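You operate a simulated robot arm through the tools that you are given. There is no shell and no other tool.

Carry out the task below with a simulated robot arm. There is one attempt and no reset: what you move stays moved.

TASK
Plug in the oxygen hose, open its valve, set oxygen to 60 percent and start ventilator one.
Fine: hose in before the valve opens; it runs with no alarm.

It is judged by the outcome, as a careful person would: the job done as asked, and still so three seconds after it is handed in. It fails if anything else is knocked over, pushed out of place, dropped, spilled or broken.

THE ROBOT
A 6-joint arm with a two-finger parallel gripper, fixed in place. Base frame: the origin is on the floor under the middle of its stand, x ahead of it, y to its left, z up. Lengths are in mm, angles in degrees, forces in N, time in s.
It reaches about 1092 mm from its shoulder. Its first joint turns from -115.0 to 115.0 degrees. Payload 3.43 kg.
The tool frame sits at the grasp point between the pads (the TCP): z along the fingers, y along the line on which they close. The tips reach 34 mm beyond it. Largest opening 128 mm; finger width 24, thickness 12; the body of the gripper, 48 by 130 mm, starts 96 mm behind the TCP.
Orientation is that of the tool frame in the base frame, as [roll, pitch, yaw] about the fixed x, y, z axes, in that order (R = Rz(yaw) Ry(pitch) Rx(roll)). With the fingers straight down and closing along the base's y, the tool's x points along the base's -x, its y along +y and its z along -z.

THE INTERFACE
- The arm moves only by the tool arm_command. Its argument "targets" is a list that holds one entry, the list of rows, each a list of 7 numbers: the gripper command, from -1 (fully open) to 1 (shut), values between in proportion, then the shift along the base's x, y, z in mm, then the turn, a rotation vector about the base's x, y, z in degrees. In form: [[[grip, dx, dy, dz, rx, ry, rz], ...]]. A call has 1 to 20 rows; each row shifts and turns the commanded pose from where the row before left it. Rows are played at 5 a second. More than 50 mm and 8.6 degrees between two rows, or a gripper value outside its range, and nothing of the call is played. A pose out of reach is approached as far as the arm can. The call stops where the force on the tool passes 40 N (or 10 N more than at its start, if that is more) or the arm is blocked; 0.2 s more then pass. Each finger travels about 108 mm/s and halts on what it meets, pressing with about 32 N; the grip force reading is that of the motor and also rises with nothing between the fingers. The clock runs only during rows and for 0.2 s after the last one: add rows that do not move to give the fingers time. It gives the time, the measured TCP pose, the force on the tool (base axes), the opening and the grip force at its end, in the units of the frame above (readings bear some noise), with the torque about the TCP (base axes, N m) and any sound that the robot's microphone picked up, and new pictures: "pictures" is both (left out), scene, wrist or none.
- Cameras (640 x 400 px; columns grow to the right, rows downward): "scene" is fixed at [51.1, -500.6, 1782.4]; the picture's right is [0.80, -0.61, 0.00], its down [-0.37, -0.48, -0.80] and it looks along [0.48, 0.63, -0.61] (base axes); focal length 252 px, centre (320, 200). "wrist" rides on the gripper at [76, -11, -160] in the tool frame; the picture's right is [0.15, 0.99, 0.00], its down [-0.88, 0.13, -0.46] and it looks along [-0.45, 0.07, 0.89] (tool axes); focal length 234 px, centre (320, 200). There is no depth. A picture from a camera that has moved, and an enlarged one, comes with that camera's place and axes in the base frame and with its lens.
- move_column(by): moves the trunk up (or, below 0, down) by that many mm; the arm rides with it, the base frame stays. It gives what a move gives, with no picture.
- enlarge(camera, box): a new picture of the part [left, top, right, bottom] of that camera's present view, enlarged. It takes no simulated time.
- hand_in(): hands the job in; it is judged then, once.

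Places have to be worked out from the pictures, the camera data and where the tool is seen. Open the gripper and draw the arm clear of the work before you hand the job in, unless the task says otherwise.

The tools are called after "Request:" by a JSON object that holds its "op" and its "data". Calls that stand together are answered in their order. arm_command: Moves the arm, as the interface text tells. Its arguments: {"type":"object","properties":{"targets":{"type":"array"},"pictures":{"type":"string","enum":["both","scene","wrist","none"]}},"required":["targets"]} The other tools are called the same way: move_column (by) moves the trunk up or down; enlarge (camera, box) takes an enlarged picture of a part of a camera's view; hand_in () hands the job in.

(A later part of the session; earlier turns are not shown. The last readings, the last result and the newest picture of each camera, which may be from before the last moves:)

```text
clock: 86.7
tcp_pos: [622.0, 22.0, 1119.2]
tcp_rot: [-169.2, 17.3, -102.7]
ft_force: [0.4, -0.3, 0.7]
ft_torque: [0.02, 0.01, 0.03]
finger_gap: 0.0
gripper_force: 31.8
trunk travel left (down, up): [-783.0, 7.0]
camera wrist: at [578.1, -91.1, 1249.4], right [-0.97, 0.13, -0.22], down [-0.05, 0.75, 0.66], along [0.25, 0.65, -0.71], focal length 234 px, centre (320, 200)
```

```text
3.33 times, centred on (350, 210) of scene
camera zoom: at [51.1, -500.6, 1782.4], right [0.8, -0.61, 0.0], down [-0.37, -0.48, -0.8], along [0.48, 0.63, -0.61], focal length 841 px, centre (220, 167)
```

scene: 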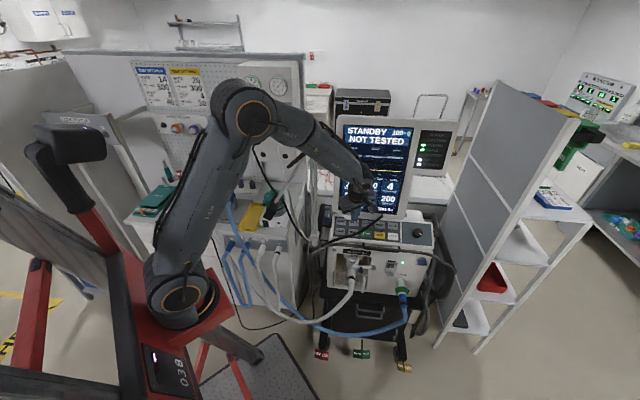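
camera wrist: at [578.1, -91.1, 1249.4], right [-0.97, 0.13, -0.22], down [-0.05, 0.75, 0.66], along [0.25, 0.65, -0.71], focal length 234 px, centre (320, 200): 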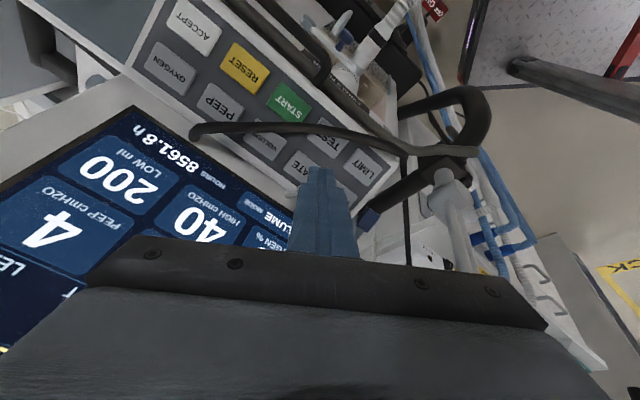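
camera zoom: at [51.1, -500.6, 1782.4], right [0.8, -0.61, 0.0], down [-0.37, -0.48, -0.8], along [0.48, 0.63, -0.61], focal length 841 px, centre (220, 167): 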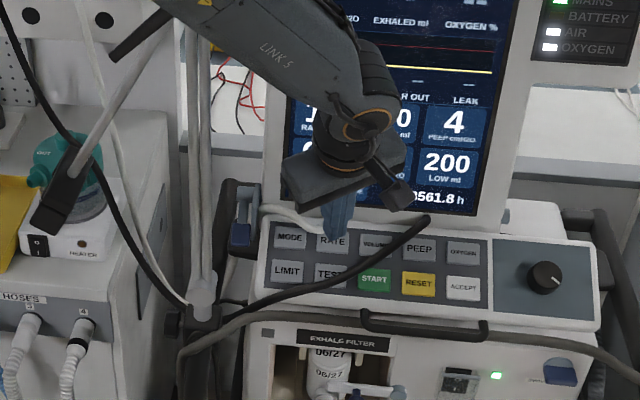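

This view shows the hose lying on the robot-side third of TEST, with the far part free. I line up on that free part and descend along the panel normal.

Request:
{"op": "arm_command", "data": {"targets": [[[1, -5, 1.7, -24.5, 0, 0, 0], [1, 4.2, 4.1, -15.6, 0, 0, 0], [1, 4.2, 4.1, -15.6, 0, 0, 0], [1, 4, 4, -15, 0, 0, 0], [1, 0, 0, 0, 0, 0, 0]]]}}

Request:
{"op": "enlarge", "data": {"camera": "wrist", "box": [220, 80, 420, 230]}}

Request:
{"op": "enlarge", "data": {"camera": "scene", "box": [300, 180, 400, 260]}}

```text
clock: 87.9
tcp_pos: [631.1, 35.5, 1048.8]
tcp_rot: [-169.2, 17.3, -102.7]
ft_force: [0.8, 0.6, -0.5]
ft_torque: [-0.01, 0.01, 0.0]
finger_gap: 0.0
gripper_force: 32.3
trunk travel left (down, up): [-783.0, 7.0]
camera wrist: at [585.8, -77.2, 1179.0], right [-0.97, 0.13, -0.22], down [-0.05, 0.75, 0.66], along [0.25, 0.65, -0.71], focal length 234 px, centre (320, 200)
```

scene: 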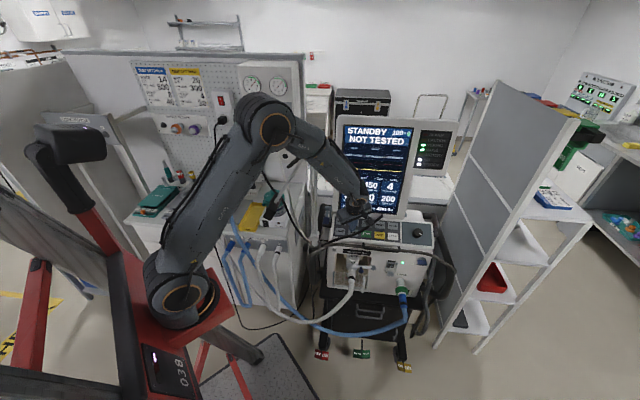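
wrist: 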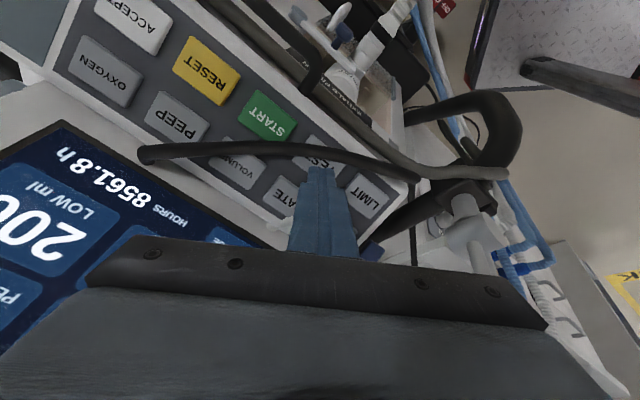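

```text
2.67 times, centred on (320, 155) of wrist
camera zoom: at [585.8, -77.2, 1179.0], right [-0.97, 0.13, -0.22], down [-0.05, 0.75, 0.66], along [0.25, 0.65, -0.71], focal length 624 px, centre (320, 320)
```

zoom: 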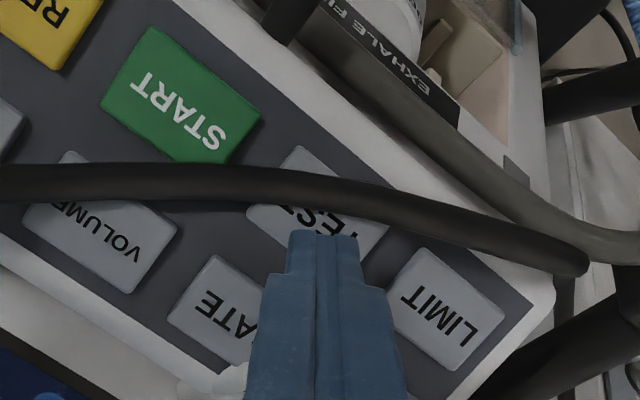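

```text
5.00 times, centred on (350, 220) of scene
camera zoom: at [51.1, -500.6, 1782.4], right [0.8, -0.61, 0.0], down [-0.37, -0.48, -0.8], along [0.48, 0.63, -0.61], focal length 1261 px, centre (170, 100)
```

zoom: 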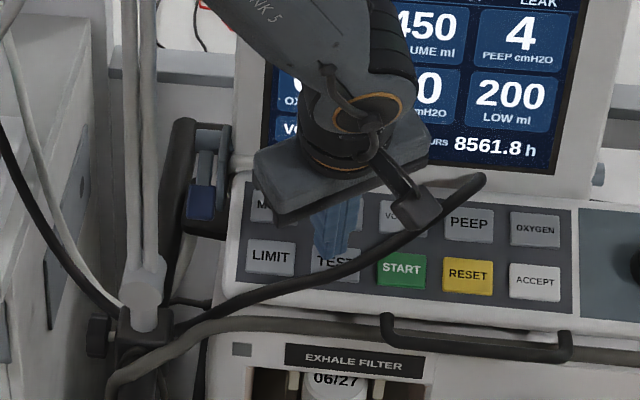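

The fingertip is over the free part of TEST, just clear of the hose. I press down slowly.

Request:
{"op": "arm_command", "data": {"targets": [[[1, 0.66, 0.65, -2.5, 0, 0, 0], [1, 0.66, 0.65, -2.5, 0, 0, 0], [1, 0.66, 0.65, -2.5, 0, 0, 0], [1, 0.66, 0.65, -2.5, 0, 0, 0], [1, 0.4, 0.4, -1.5, 0, 0, 0], [1, 0, 0, 0, 0, 0, 0]]]}}

Request:
{"op": "enlarge", "data": {"camera": "wrist", "box": [220, 80, 420, 230]}}

Request:
{"op": "enlarge", "data": {"camera": "scene", "box": [330, 110, 460, 220]}}

```text
clock: 89.3
tcp_pos: [633.0, 38.7, 1038.3]
tcp_rot: [-169.1, 17.2, -102.7]
ft_force: [-0.2, 0.2, 11.7]
ft_torque: [0.17, -0.08, 0.02]
finger_gap: 0.0
gripper_force: 31.8
trunk travel left (down, up): [-783.0, 7.0]
heard: click
camera wrist: at [587.3, -73.7, 1167.4], right [-0.97, 0.13, -0.22], down [-0.05, 0.75, 0.66], along [0.25, 0.65, -0.71], focal length 234 px, centre (320, 200)
```

scene: 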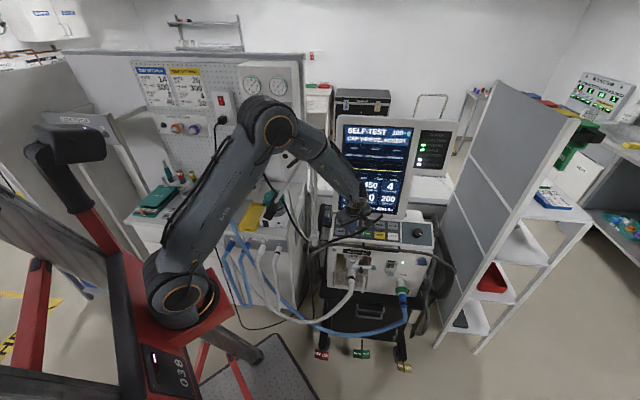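
wrist: 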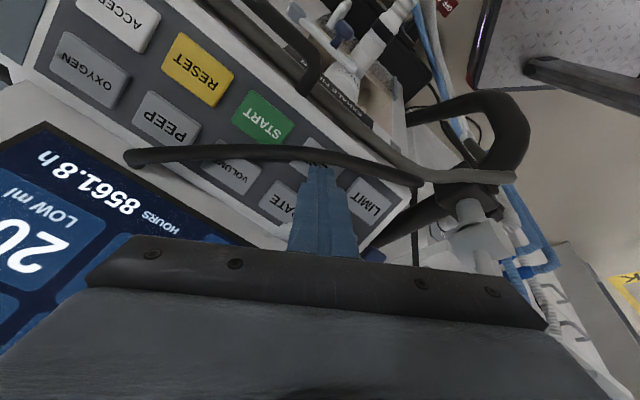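

```text
2.67 times, centred on (320, 155) of wrist
camera zoom: at [587.3, -73.7, 1167.4], right [-0.97, 0.13, -0.22], down [-0.05, 0.75, 0.66], along [0.25, 0.65, -0.71], focal length 624 px, centre (320, 320)
```

zoom: 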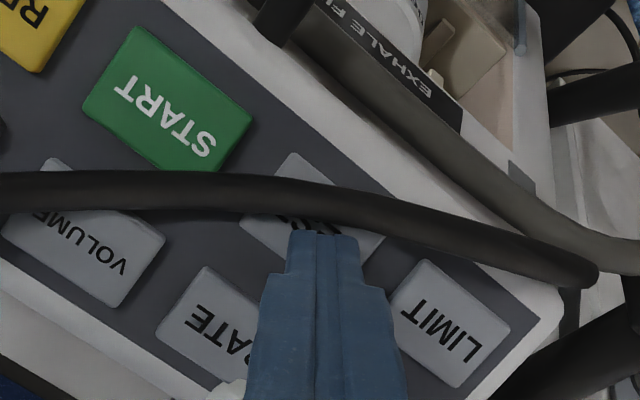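

```text
3.64 times, centred on (395, 165) of scene
camera zoom: at [51.1, -500.6, 1782.4], right [0.8, -0.61, 0.0], down [-0.37, -0.48, -0.8], along [0.48, 0.63, -0.61], focal length 917 px, centre (47, 327)
```

zoom: 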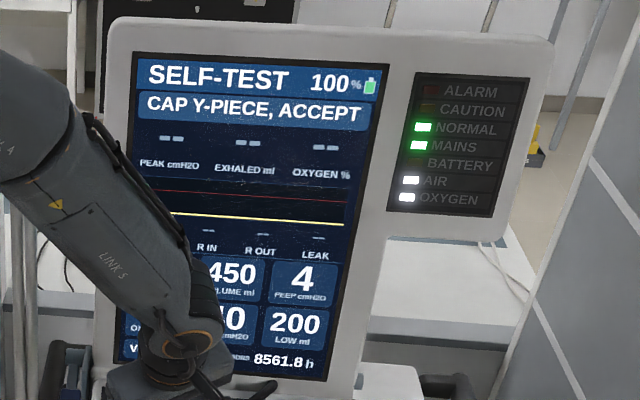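

The self-test started and asks "CAP Y-PIECE, ACCEPT". That was not asked for and needs capping, so I lift off and look at the display and the Y-piece before deciding.

Request:
{"op": "arm_command", "data": {"targets": [[[1, -4.9, -4.9, 18.8, 0, 0, 0], [1, -4.9, -4.9, 18.8, 0, 0, 0], [1, -9.9, -9.8, 37.5, 0, 0, 0], [1, 0, 0, 0, 0, 0, 0]]]}}

Request:
{"op": "enlarge", "data": {"camera": "scene", "box": [330, 110, 460, 220]}}

Request:
{"op": "enlarge", "data": {"camera": "scene", "box": [130, 150, 310, 250]}}

Request:
{"op": "enlarge", "data": {"camera": "scene", "box": [270, 180, 420, 280]}}

```text
clock: 90.3
tcp_pos: [613.3, 20.8, 1113.4]
tcp_rot: [-169.1, 17.2, -102.7]
ft_force: [0.1, -1.0, -1.3]
ft_torque: [0.02, 0.03, -0.01]
finger_gap: 0.1
gripper_force: 32.1
trunk travel left (down, up): [-783.0, 7.0]
camera wrist: at [568.6, -92.6, 1242.6], right [-0.97, 0.13, -0.22], down [-0.05, 0.75, 0.66], along [0.25, 0.65, -0.71], focal length 234 px, centre (320, 200)
```

scene: 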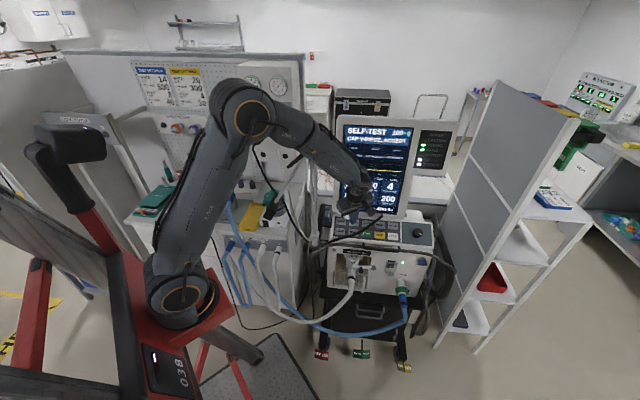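
wrist: 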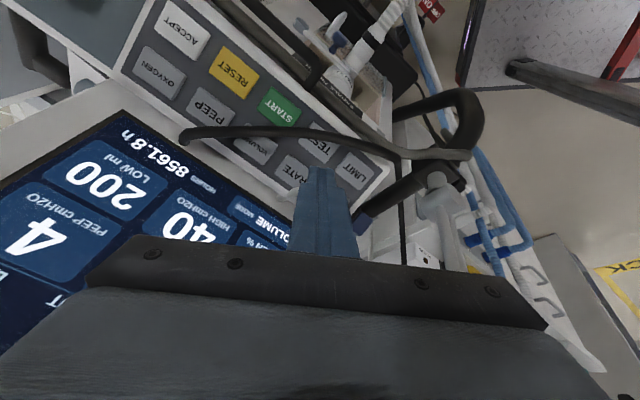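

```text
3.64 times, centred on (395, 165) of scene
camera zoom: at [51.1, -500.6, 1782.4], right [0.8, -0.61, 0.0], down [-0.37, -0.48, -0.8], along [0.48, 0.63, -0.61], focal length 917 px, centre (47, 327)
```

zoom: 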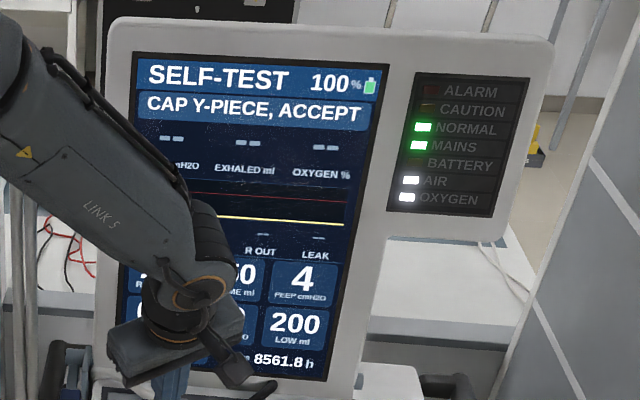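

```text
3.56 times, centred on (220, 200) of scene
camera zoom: at [51.1, -500.6, 1782.4], right [0.8, -0.61, 0.0], down [-0.37, -0.48, -0.8], along [0.48, 0.63, -0.61], focal length 897 px, centre (676, 200)
```

zoom: 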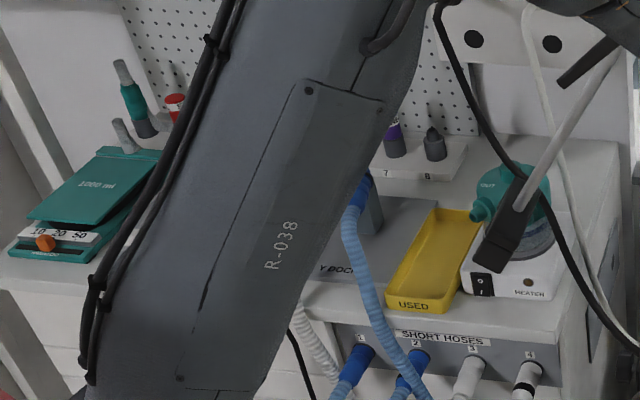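

```text
4.00 times, centred on (345, 230) of scene
camera zoom: at [51.1, -500.6, 1782.4], right [0.8, -0.61, 0.0], down [-0.37, -0.48, -0.8], along [0.48, 0.63, -0.61], focal length 1009 px, centre (220, 80)
```

zoom: 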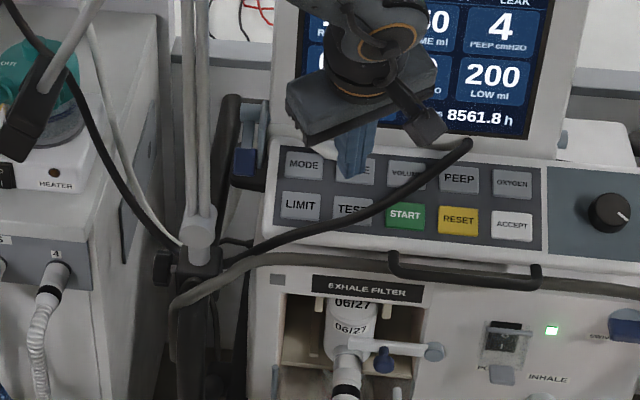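

The display stays at the self-test prompt with no alarm. The self-test isn't part of the job, so I go above RESET to cancel it, which also gets the arm out of the way of the Y-piece view.

Request:
{"op": "arm_command", "data": {"targets": [[[1, 30, -27.8, 0, 0, 0, 0], [1, 30, -27.8, 0, 0, 0, 0], [1, 30.1, -27.8, -10, 0, 0, 0], [1, 0, 0, -30, 0, 0, 0], [1, 0, 0, 0, 0, 0, 0]]]}}

Request:
{"op": "enlarge", "data": {"camera": "wrist", "box": [200, 60, 480, 260]}}

Request:
{"op": "enlarge", "data": {"camera": "scene", "box": [130, 130, 320, 240]}}

```text
clock: 91.5
tcp_pos: [702.8, -62.6, 1074.3]
tcp_rot: [-169.3, 17.3, -102.7]
ft_force: [-0.4, -0.7, -0.2]
ft_torque: [0.05, 0.01, -0.02]
finger_gap: 0.1
gripper_force: 31.7
trunk travel left (down, up): [-783.0, 7.0]
camera wrist: at [657.3, -176.5, 1203.4], right [-0.97, 0.13, -0.22], down [-0.05, 0.75, 0.66], along [0.25, 0.65, -0.71], focal length 234 px, centre (320, 200)
```

scene: 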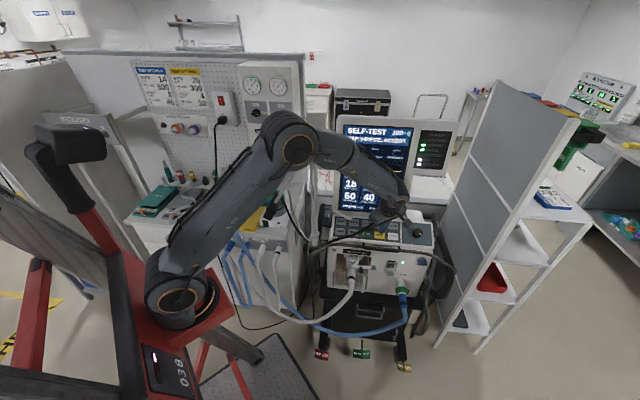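
wrist: 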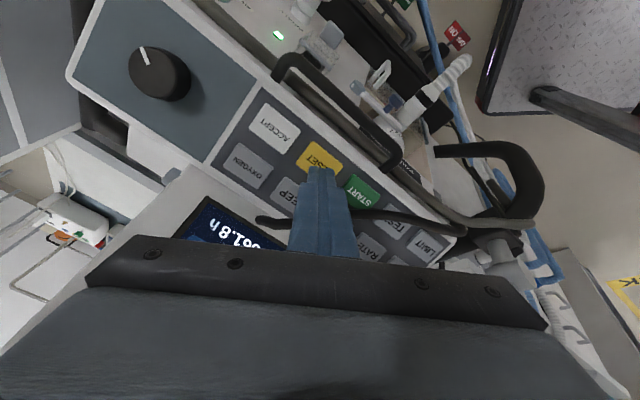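

```text
2.00 times, centred on (340, 160) of wrist
camera zoom: at [657.3, -176.5, 1203.4], right [-0.97, 0.13, -0.22], down [-0.05, 0.75, 0.66], along [0.25, 0.65, -0.71], focal length 468 px, centre (280, 280)
```

zoom: 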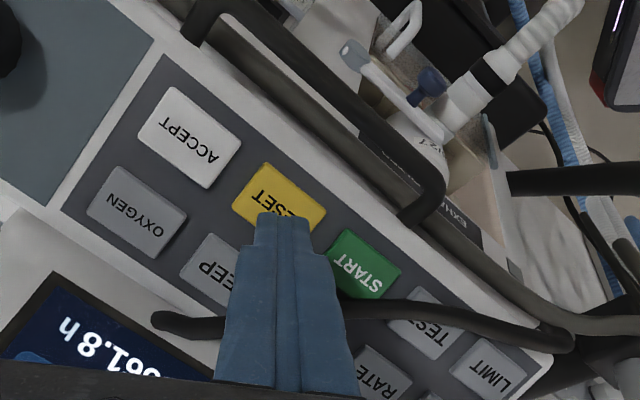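

```text
3.37 times, centred on (225, 185) of scene
camera zoom: at [51.1, -500.6, 1782.4], right [0.8, -0.61, 0.0], down [-0.37, -0.48, -0.8], along [0.48, 0.63, -0.61], focal length 849 px, centre (640, 250)
```

zoom: 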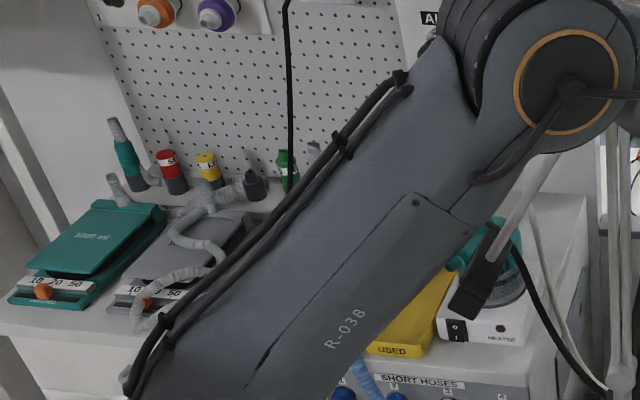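

The docked Y-piece leads by a corrugated tube to the grey test lung on the bench, so the circuit is closed. The fingertip is lined up with RESET's centre and I press it.

Request:
{"op": "arm_command", "data": {"targets": [[[1, 4.2, 4.1, -16, 0, 0, 0], [1, 3.7, 3.6, -14, 0, 0, 0], [1, 0.66, 0.65, -2.5, 0, 0, 0], [1, 0.66, 0.65, -2.5, 0, 0, 0], [1, 0.66, 0.65, -2.5, 0, 0, 0], [1, 0.66, 0.65, -2.5, 0, 0, 0], [1, 0, 0, 0, 0, 0, 0]]]}}

Request:
{"op": "enlarge", "data": {"camera": "scene", "box": [320, 110, 460, 240]}}

```text
clock: 93.1
tcp_pos: [711.2, -52.6, 1034.7]
tcp_rot: [-169.1, 17.1, -102.7]
ft_force: [-0.8, -0.5, 9.5]
ft_torque: [0.13, -0.14, -0.01]
finger_gap: 0.1
gripper_force: 32.1
trunk travel left (down, up): [-783.0, 7.0]
heard: click
camera wrist: at [668.1, -166.0, 1163.7], right [-0.97, 0.13, -0.22], down [-0.05, 0.75, 0.66], along [0.25, 0.65, -0.71], focal length 234 px, centre (320, 200)
```

scene: 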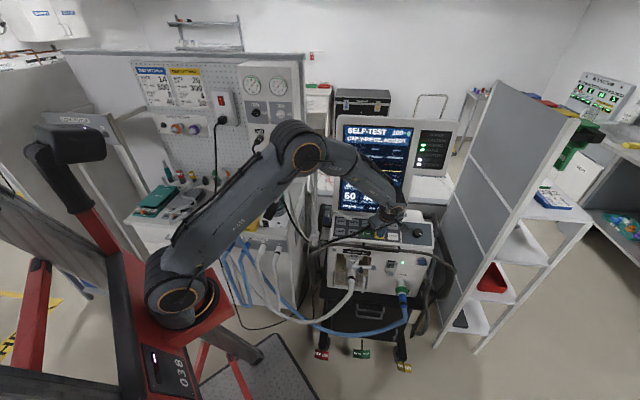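
wrist: 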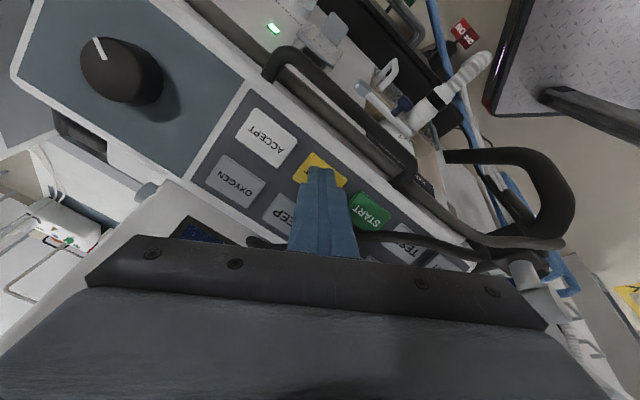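

```text
3.08 times, centred on (390, 175) of scene
camera zoom: at [51.1, -500.6, 1782.4], right [0.8, -0.61, 0.0], down [-0.37, -0.48, -0.8], along [0.48, 0.63, -0.61], focal length 776 px, centre (105, 277)
```

zoom: 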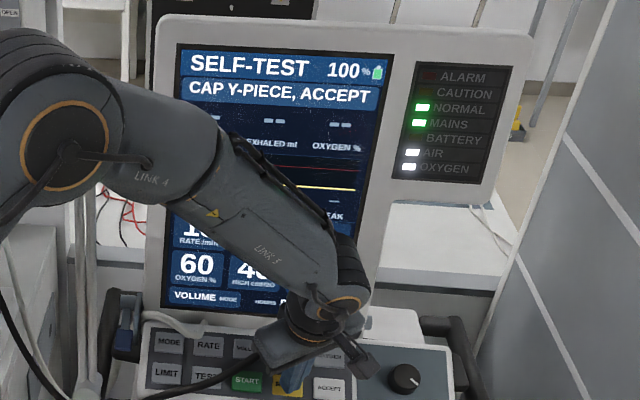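

RESET clicked, but the screen still shows the self-test prompt. I lift off and check again.

Request:
{"op": "arm_command", "data": {"targets": [[[1, -4.9, -4.9, 18.8, 0, 0, 0], [1, -4.9, -4.9, 18.8, 0, 0, 0], [1, 0, 0, 0, 0, 0, 0], [1, 0, 0, 0, 0, 0, 0]]], "pictures": "wrist"}}

Request:
{"op": "enlarge", "data": {"camera": "scene", "box": [320, 110, 460, 240]}}

Request:
{"op": "enlarge", "data": {"camera": "wrist", "box": [200, 60, 480, 260]}}

```text
clock: 94.1
tcp_pos: [703.4, -61.6, 1070.7]
tcp_rot: [-169.1, 17.2, -102.6]
ft_force: [0.8, -0.2, 0.1]
ft_torque: [0.0, -0.03, -0.01]
finger_gap: 0.0
gripper_force: 32.0
trunk travel left (down, up): [-783.0, 7.0]
camera wrist: at [657.8, -175.2, 1200.3], right [-0.97, 0.13, -0.22], down [-0.05, 0.75, 0.66], along [0.25, 0.65, -0.71], focal length 234 px, centre (320, 200)
```

wrist: 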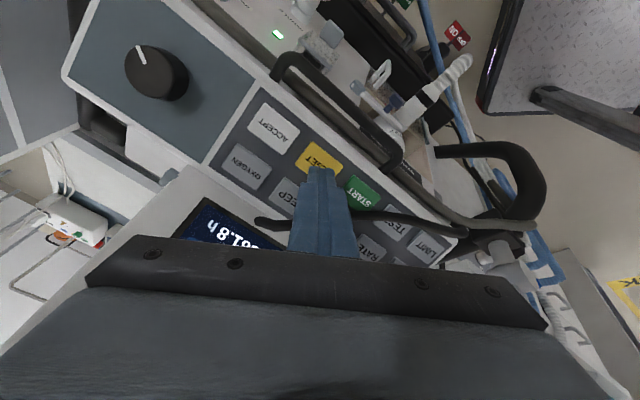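

```text
3.08 times, centred on (390, 175) of scene
camera zoom: at [51.1, -500.6, 1782.4], right [0.8, -0.61, 0.0], down [-0.37, -0.48, -0.8], along [0.48, 0.63, -0.61], focal length 776 px, centre (105, 277)
```

zoom: 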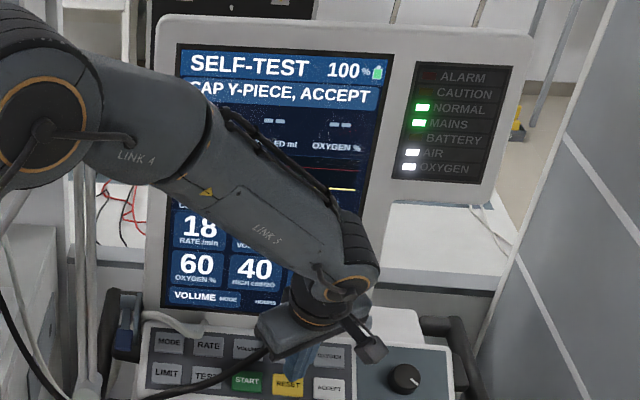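

```text
2.00 times, centred on (340, 160) of wrist
camera zoom: at [657.8, -175.2, 1200.3], right [-0.97, 0.13, -0.22], down [-0.05, 0.75, 0.66], along [0.25, 0.65, -0.71], focal length 468 px, centre (280, 280)
```

zoom: 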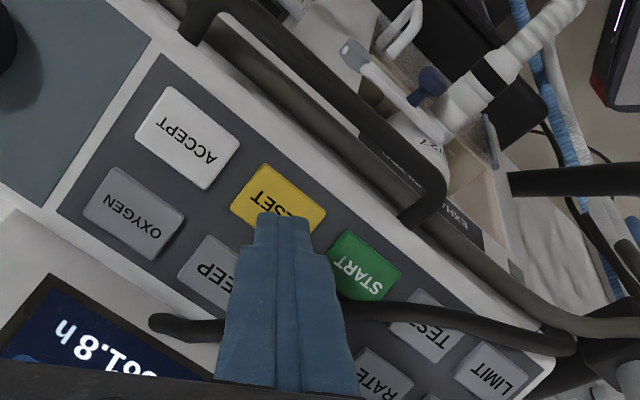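

RESET doesn't leave the self-test prompt, and there is still no alarm. I move above START and check the alignment with the hose.

Request:
{"op": "arm_command", "data": {"targets": [[[1, -20, 18.5, 0, 0, 0, 0], [1, -20.2, 18.5, -2, 0, 0, 0], [1, 0, 0, 0, 0, 0, 0]]]}}

Request:
{"op": "enlarge", "data": {"camera": "wrist", "box": [200, 60, 480, 260]}}

Request:
{"op": "enlarge", "data": {"camera": "scene", "box": [310, 180, 420, 260]}}

```text
clock: 94.9
tcp_pos: [661.0, -26.5, 1071.0]
tcp_rot: [-169.2, 17.1, -102.7]
ft_force: [0.2, -0.2, 0.0]
ft_torque: [-0.02, -0.04, 0.02]
finger_gap: 0.2
gripper_force: 32.0
trunk travel left (down, up): [-783.0, 7.0]
camera wrist: at [616.7, -139.7, 1199.9], right [-0.97, 0.13, -0.22], down [-0.05, 0.75, 0.66], along [0.25, 0.65, -0.71], focal length 234 px, centre (320, 200)
```

scene: 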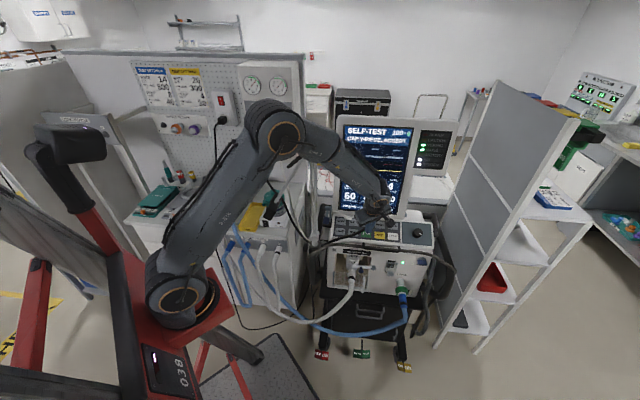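
wrist: 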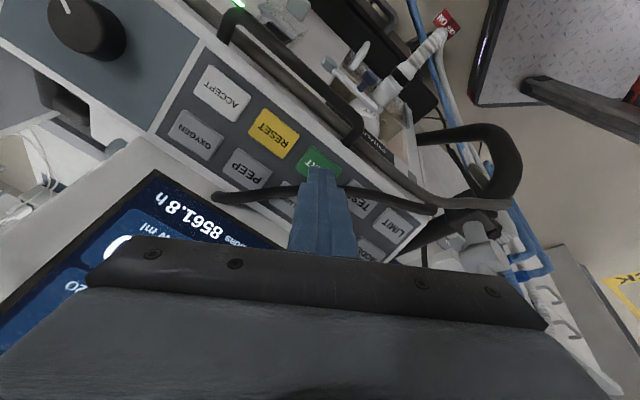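

```text
2.00 times, centred on (340, 160) of wrist
camera zoom: at [616.7, -139.7, 1199.9], right [-0.97, 0.13, -0.22], down [-0.05, 0.75, 0.66], along [0.25, 0.65, -0.71], focal length 468 px, centre (280, 280)
```

zoom: 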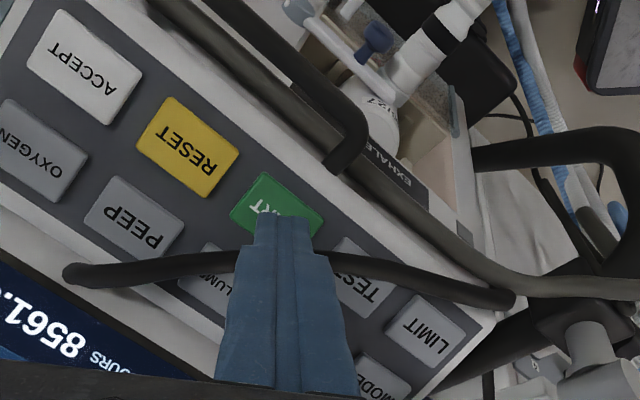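

```text
5.00 times, centred on (365, 220) of scene
camera zoom: at [51.1, -500.6, 1782.4], right [0.8, -0.61, 0.0], down [-0.37, -0.48, -0.8], along [0.48, 0.63, -0.61], focal length 1261 px, centre (95, 100)
```

zoom: 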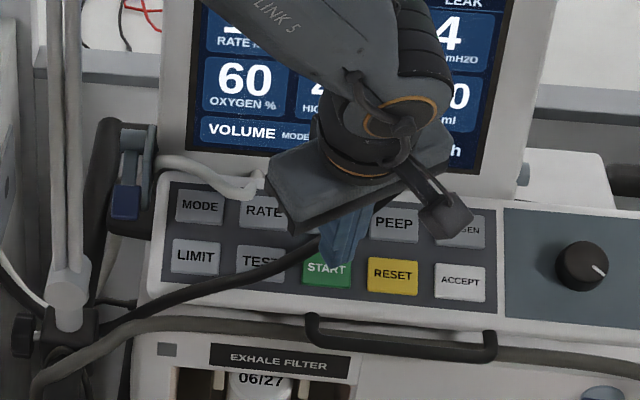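

START's centre is exactly on the tool axis and the hose clears the fingertip by several millimetres. I press START.

Request:
{"op": "arm_command", "data": {"targets": [[[1, 3.7, 3.6, -14, 0, 0, 0], [1, 3.4, 3.4, -13, 0, 0, 0], [1, 0.66, 0.65, -2.5, 0, 0, 0], [1, 0.66, 0.65, -2.5, 0, 0, 0], [1, 0.66, 0.65, -2.5, 0, 0, 0], [1, 0.66, 0.65, -2.5, 0, 0, 0], [1, 0, 0, 0, 0, 0, 0]]]}}

Request:
{"op": "enlarge", "data": {"camera": "scene", "box": [320, 110, 460, 240]}}

```text
clock: 96.5
tcp_pos: [672.3, -16.0, 1032.4]
tcp_rot: [-169.2, 17.2, -102.7]
ft_force: [-6.5, -1.4, 14.6]
ft_torque: [0.26, -0.05, 0.09]
finger_gap: 0.2
gripper_force: 32.2
trunk travel left (down, up): [-783.0, 7.0]
heard: click
camera wrist: at [627.9, -129.1, 1161.6], right [-0.97, 0.13, -0.22], down [-0.05, 0.75, 0.66], along [0.25, 0.65, -0.71], focal length 234 px, centre (320, 200)
```

scene: 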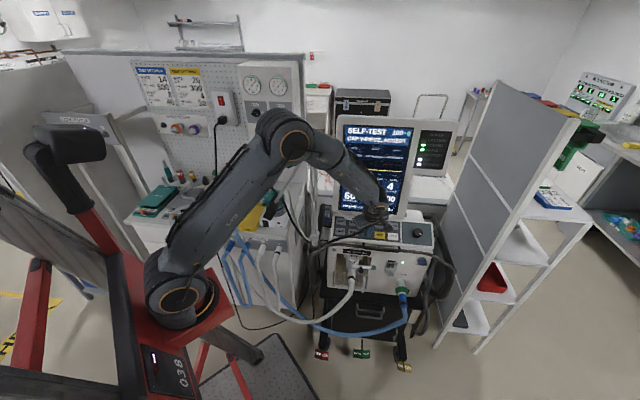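
wrist: 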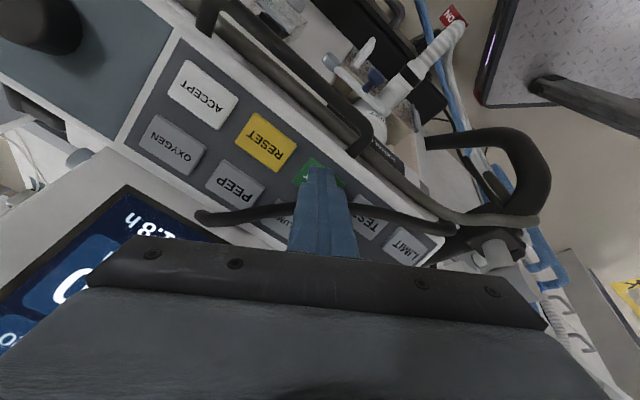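

```text
3.08 times, centred on (390, 175) of scene
camera zoom: at [51.1, -500.6, 1782.4], right [0.8, -0.61, 0.0], down [-0.37, -0.48, -0.8], along [0.48, 0.63, -0.61], focal length 776 px, centre (105, 277)
```

zoom: 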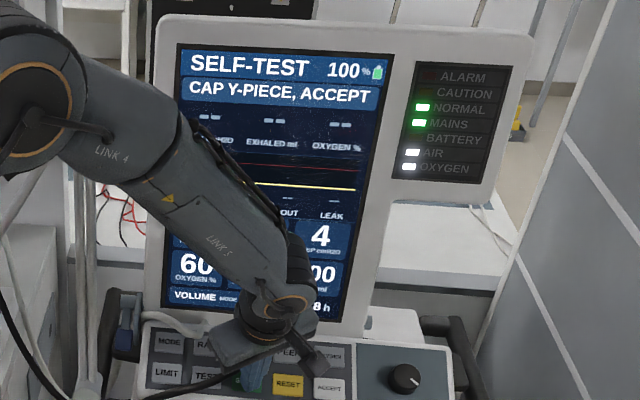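

START clicked but is ignored during the self-test prompt. I lift off and press TEST again to try leaving the self-test.

Request:
{"op": "arm_command", "data": {"targets": [[[1, -4.9, -4.9, 18.8, 0, 0, 0], [1, -4.9, -4.9, 18.8, 0, 0, 0], [1, -4.9, -4.9, 18.8, 0, 0, 0], [1, 0, 0, 0, 0, 0, 0]]], "pictures": "wrist"}}

Request:
{"op": "enlarge", "data": {"camera": "scene", "box": [320, 110, 460, 240]}}

```text
clock: 97.5
tcp_pos: [657.1, -30.1, 1088.7]
tcp_rot: [-169.1, 17.2, -102.7]
ft_force: [-0.2, -0.2, 1.1]
ft_torque: [-0.01, 0.0, -0.01]
finger_gap: 0.0
gripper_force: 32.0
trunk travel left (down, up): [-783.0, 7.0]
camera wrist: at [611.9, -143.4, 1217.3], right [-0.97, 0.13, -0.22], down [-0.05, 0.75, 0.66], along [0.25, 0.65, -0.71], focal length 234 px, centre (320, 200)
```

wrist: 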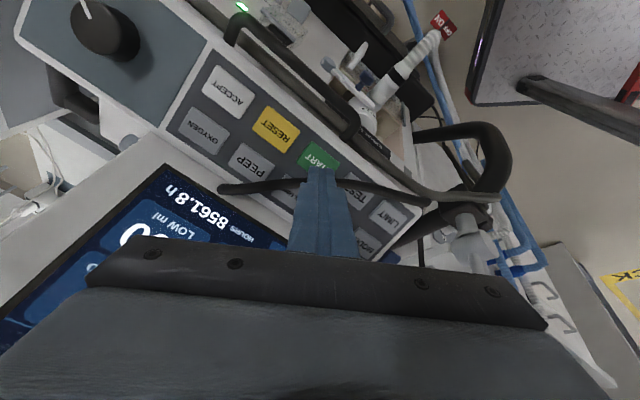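

```text
3.08 times, centred on (390, 175) of scene
camera zoom: at [51.1, -500.6, 1782.4], right [0.8, -0.61, 0.0], down [-0.37, -0.48, -0.8], along [0.48, 0.63, -0.61], focal length 776 px, centre (105, 277)
```

zoom: 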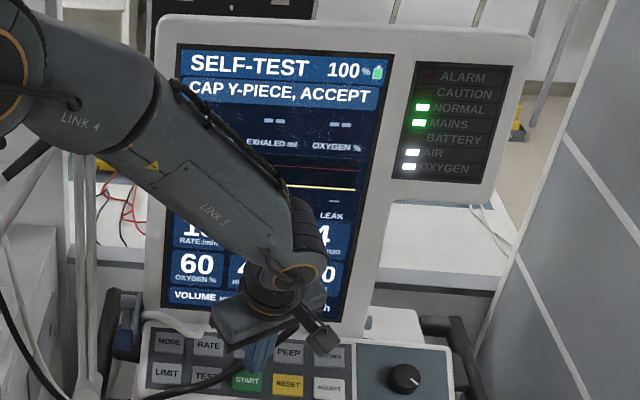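

Request:
{"op": "arm_command", "data": {"targets": [[[1, -19.5, 27.1, 3, 0, 0, 0], [1, -19.4, 27.1, 3, 0, 0, 0], [1, 4.5, 4.4, -17, 0, 0, 0], [1, 4.5, 4.4, -17, 0, 0, 0], [1, 3, 3, -11, 0, 0, 0], [1, 0, 0, 0, 0, 0, 0]]], "pictures": "wrist"}}

Request:
{"op": "enlarge", "data": {"camera": "wrist", "box": [220, 80, 420, 230]}}

```text
clock: 98.9
tcp_pos: [634.1, 34.7, 1048.7]
tcp_rot: [-169.2, 17.2, -102.7]
ft_force: [0.4, -0.5, 0.0]
ft_torque: [-0.03, 0.01, 0.01]
finger_gap: 0.0
gripper_force: 31.9
trunk travel left (down, up): [-783.0, 7.0]
camera wrist: at [588.4, -79.0, 1178.6], right [-0.97, 0.13, -0.22], down [-0.05, 0.75, 0.66], along [0.25, 0.65, -0.71], focal length 234 px, centre (320, 200)
```

wrist: 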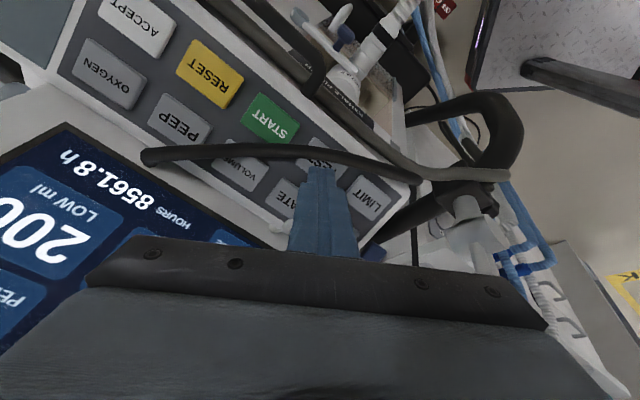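

```text
2.67 times, centred on (320, 155) of wrist
camera zoom: at [588.4, -79.0, 1178.6], right [-0.97, 0.13, -0.22], down [-0.05, 0.75, 0.66], along [0.25, 0.65, -0.71], focal length 624 px, centre (320, 320)
```

zoom: 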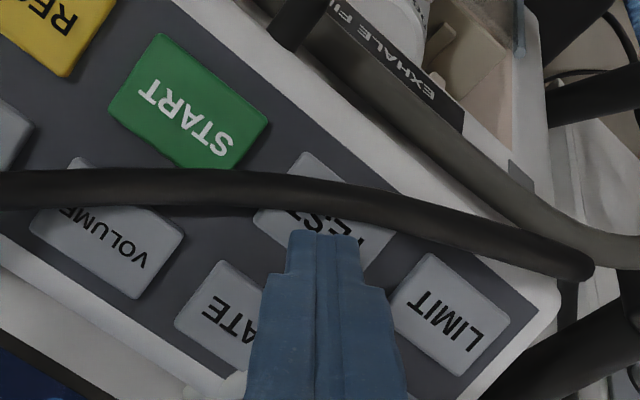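

The position matches the earlier press, so I press TEST again.

Request:
{"op": "arm_command", "data": {"targets": [[[1, 0.66, 0.65, -2.5, 0, 0, 0], [1, 0.66, 0.65, -2.5, 0, 0, 0], [1, 0.66, 0.65, -2.5, 0, 0, 0], [1, 0.66, 0.65, -2.5, 0, 0, 0], [1, 0.4, 0.4, -1.5, 0, 0, 0], [1, 0, 0, 0, 0, 0, 0], [1, -4.9, -4.9, 18.8, 0, 0, 0], [1, -4.9, -4.9, 18.8, 0, 0, 0], [1, -4.9, -4.9, 18.8, 0, 0, 0], [1, 0, 0, 0, 0, 0, 0]]]}}

Request:
{"op": "enlarge", "data": {"camera": "scene", "box": [320, 110, 460, 240]}}

```text
clock: 101.1
tcp_pos: [622.0, 24.2, 1091.5]
tcp_rot: [-169.2, 17.2, -102.8]
ft_force: [-1.1, -0.6, 0.8]
ft_torque: [0.03, -0.03, -0.03]
finger_gap: 0.0
gripper_force: 31.8
trunk travel left (down, up): [-783.0, 7.0]
heard: click
camera wrist: at [576.8, -89.6, 1221.6], right [-0.97, 0.13, -0.22], down [-0.05, 0.75, 0.66], along [0.25, 0.65, -0.71], focal length 234 px, centre (320, 200)
```

scene: 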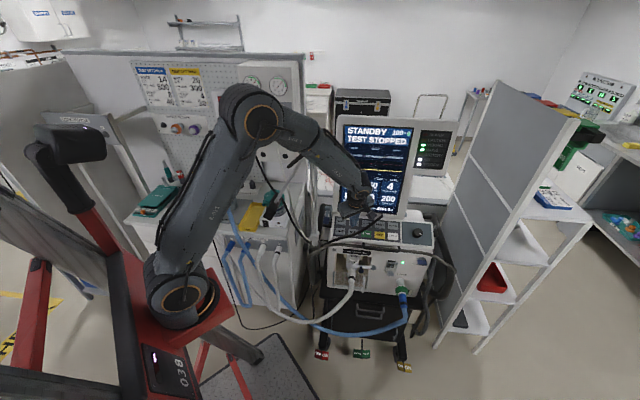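
wrist: 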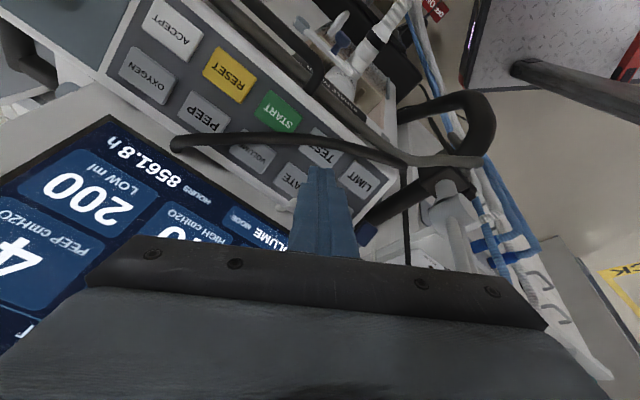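

```text
3.08 times, centred on (390, 175) of scene
camera zoom: at [51.1, -500.6, 1782.4], right [0.8, -0.61, 0.0], down [-0.37, -0.48, -0.8], along [0.48, 0.63, -0.61], focal length 776 px, centre (105, 277)
```

zoom: 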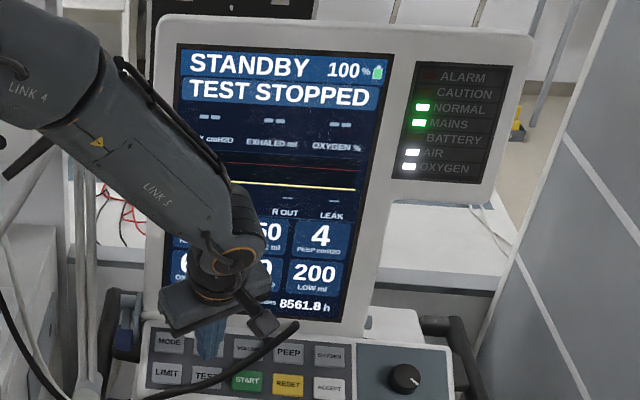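

The self-test is cancelled: STANDBY / TEST STOPPED, with no alarm. Now I go back to START and press it.

Request:
{"op": "arm_command", "data": {"targets": [[[1, 20.6, -24.9, 0, 0, 0, 0], [1, 20.6, -24.9, 0, 0, 0, 0], [1, 0, 0, -21, 0, 0, 0], [1, 0, 0, 0, 0, 0, 0]]], "pictures": "wrist"}}

Request:
{"op": "enlarge", "data": {"camera": "wrist", "box": [200, 60, 480, 260]}}

```text
clock: 102.1
tcp_pos: [661.7, -26.1, 1073.2]
tcp_rot: [-169.3, 17.2, -102.7]
ft_force: [-0.1, 0.0, 0.7]
ft_torque: [0.0, 0.0, 0.02]
finger_gap: 0.2
gripper_force: 32.3
trunk travel left (down, up): [-783.0, 7.0]
camera wrist: at [617.4, -139.2, 1201.9], right [-0.97, 0.13, -0.22], down [-0.05, 0.75, 0.66], along [0.25, 0.65, -0.71], focal length 234 px, centre (320, 200)
```

wrist: 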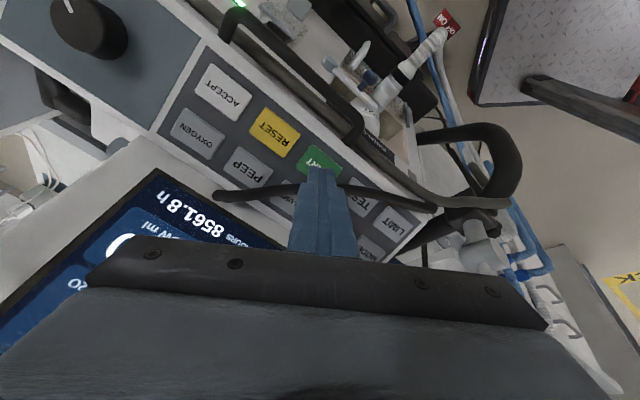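

```text
2.00 times, centred on (340, 160) of wrist
camera zoom: at [617.4, -139.2, 1201.9], right [-0.97, 0.13, -0.22], down [-0.05, 0.75, 0.66], along [0.25, 0.65, -0.71], focal length 468 px, centre (280, 280)
```

zoom: 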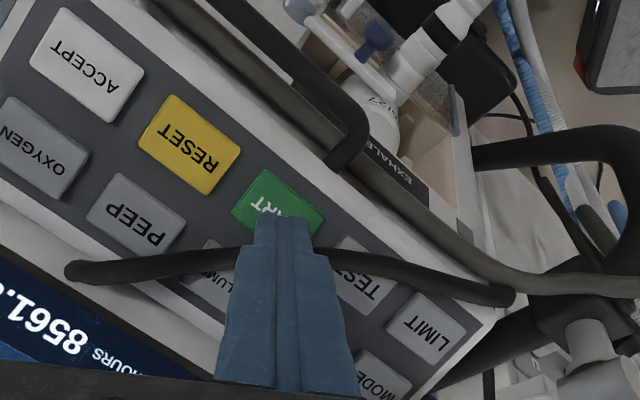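

The alignment matches the earlier press, so I press START.

Request:
{"op": "arm_command", "data": {"targets": [[[1, 3.9, 3.8, -14.8, 0, 0, 0], [1, 3.6, 3.5, -13.6, 0, 0, 0], [1, 0.66, 0.65, -2.5, 0, 0, 0], [1, 0.66, 0.65, -2.5, 0, 0, 0], [1, 0.66, 0.65, -2.5, 0, 0, 0], [1, 0.66, 0.65, -2.5, 0, 0, 0], [1, 0, 0, 0, 0, 0, 0]]]}}

Request:
{"op": "enlarge", "data": {"camera": "scene", "box": [320, 110, 460, 240]}}

```text
clock: 103.7
tcp_pos: [671.1, -15.4, 1034.3]
tcp_rot: [-169.2, 17.3, -102.7]
ft_force: [0.1, -1.3, 3.2]
ft_torque: [0.02, -0.04, -0.04]
finger_gap: 0.2
gripper_force: 32.0
trunk travel left (down, up): [-783.0, 7.0]
heard: click
camera wrist: at [625.9, -129.1, 1163.6], right [-0.97, 0.13, -0.22], down [-0.05, 0.75, 0.66], along [0.25, 0.65, -0.71], focal length 234 px, centre (320, 200)
```

scene: 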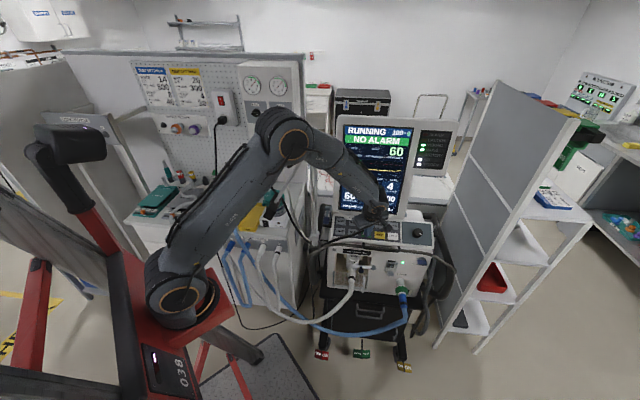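
wrist: 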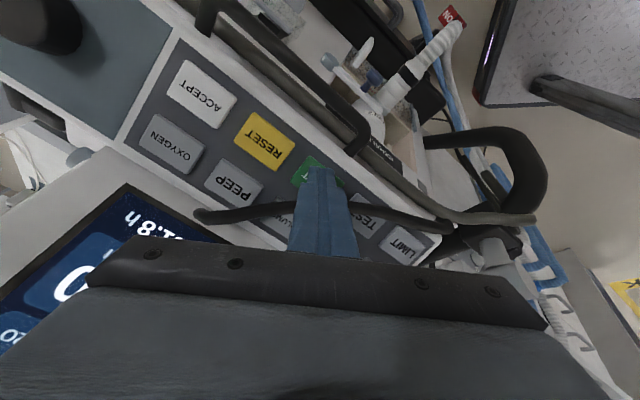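

```text
3.08 times, centred on (390, 175) of scene
camera zoom: at [51.1, -500.6, 1782.4], right [0.8, -0.61, 0.0], down [-0.37, -0.48, -0.8], along [0.48, 0.63, -0.61], focal length 776 px, centre (105, 277)
```

zoom: 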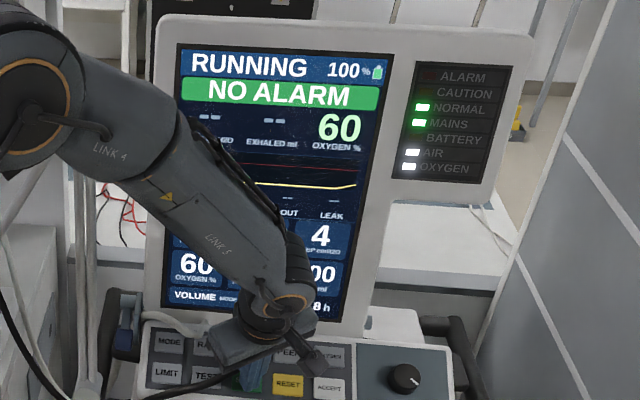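

It is RUNNING with NO ALARM and 60 % oxygen measured. I withdraw along the normal, then up and back, and open the gripper once clear.

Request:
{"op": "arm_command", "data": {"targets": [[[1, -4.9, -4.9, 18.8, 0, 0, 0], [1, -9.9, -9.8, 37.5, 0, 0, 0], [1, -9.9, -9.8, 37.5, 0, 0, 0], [1, -9.9, -9.8, 37.5, 0, 0, 0], [0, -15, -8, 38, 0, 0, 0], [-1, -15, -8, 38, 0, 0, 0], [-1, -15, -8, 38, 0, 0, 0], [-1, -15, -8, 38, 0, 0, 0], [-1, -15, -8, 38, 0, 0, 0], [-1, -15, -8, 38, 0, 0, 0], [-1, -15, -8, 38, 0, 0, 0], [-1, 0, 0, 0, 0, 0, 0]]]}}

Request:
{"op": "enlarge", "data": {"camera": "scene", "box": [320, 110, 460, 260]}}

Request:
{"op": "enlarge", "data": {"camera": "scene", "box": [220, 60, 340, 260]}}

```text
clock: 106.3
tcp_pos: [533.9, -106.9, 1430.7]
tcp_rot: [-169.2, 17.2, -102.7]
ft_force: [0.6, -0.6, -0.4]
ft_torque: [0.01, -0.02, -0.01]
finger_gap: 128.1
gripper_force: 0.0
trunk travel left (down, up): [-783.0, 7.0]
camera wrist: at [488.5, -220.4, 1561.1], right [-0.97, 0.13, -0.22], down [-0.05, 0.75, 0.66], along [0.25, 0.65, -0.71], focal length 234 px, centre (320, 200)
```

scene: 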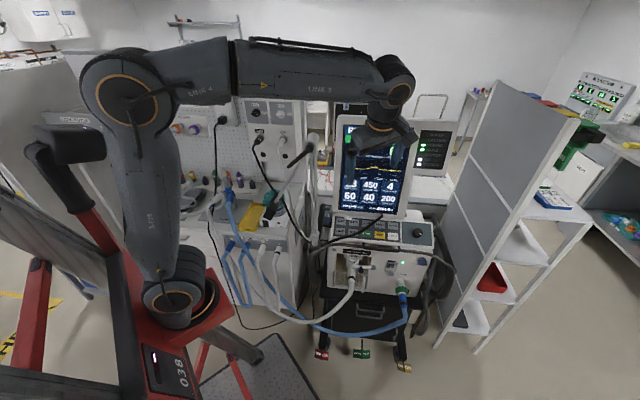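
wrist: 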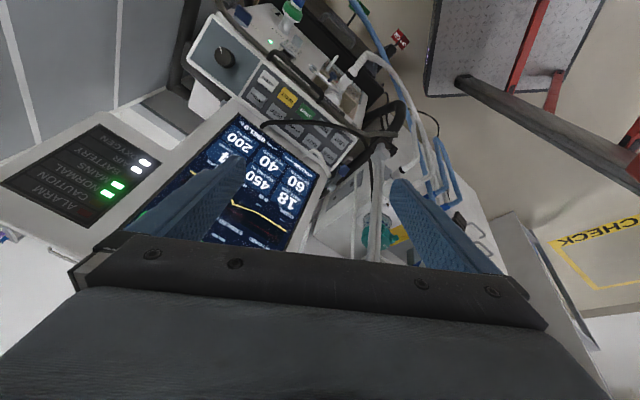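

```text
2.67 times, centred on (390, 185) of scene
camera zoom: at [51.1, -500.6, 1782.4], right [0.8, -0.61, 0.0], down [-0.37, -0.48, -0.8], along [0.48, 0.63, -0.61], focal length 672 px, centre (133, 240)
```

zoom: 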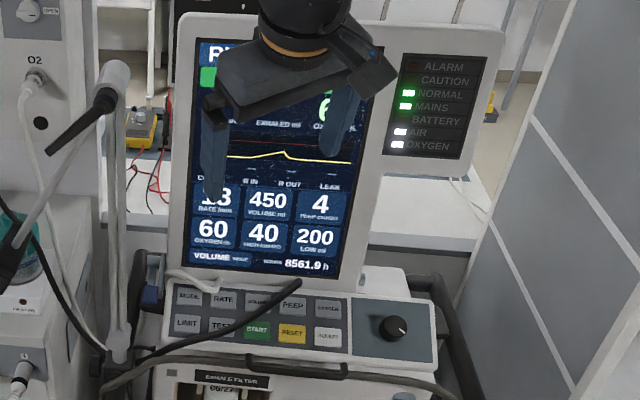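

```text
2.00 times, centred on (280, 160) of scene
camera zoom: at [51.1, -500.6, 1782.4], right [0.8, -0.61, 0.0], down [-0.37, -0.48, -0.8], along [0.48, 0.63, -0.61], focal length 504 px, centre (400, 280)
```

zoom: 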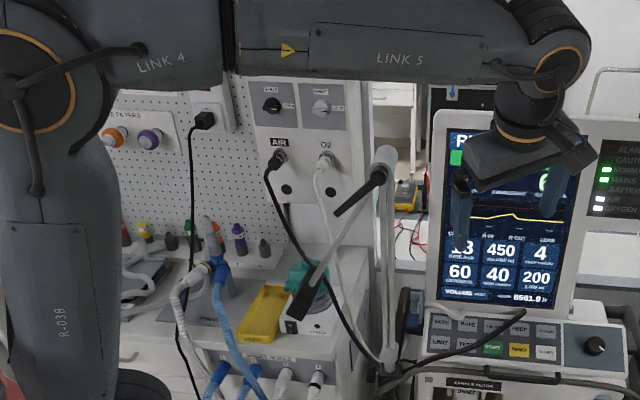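

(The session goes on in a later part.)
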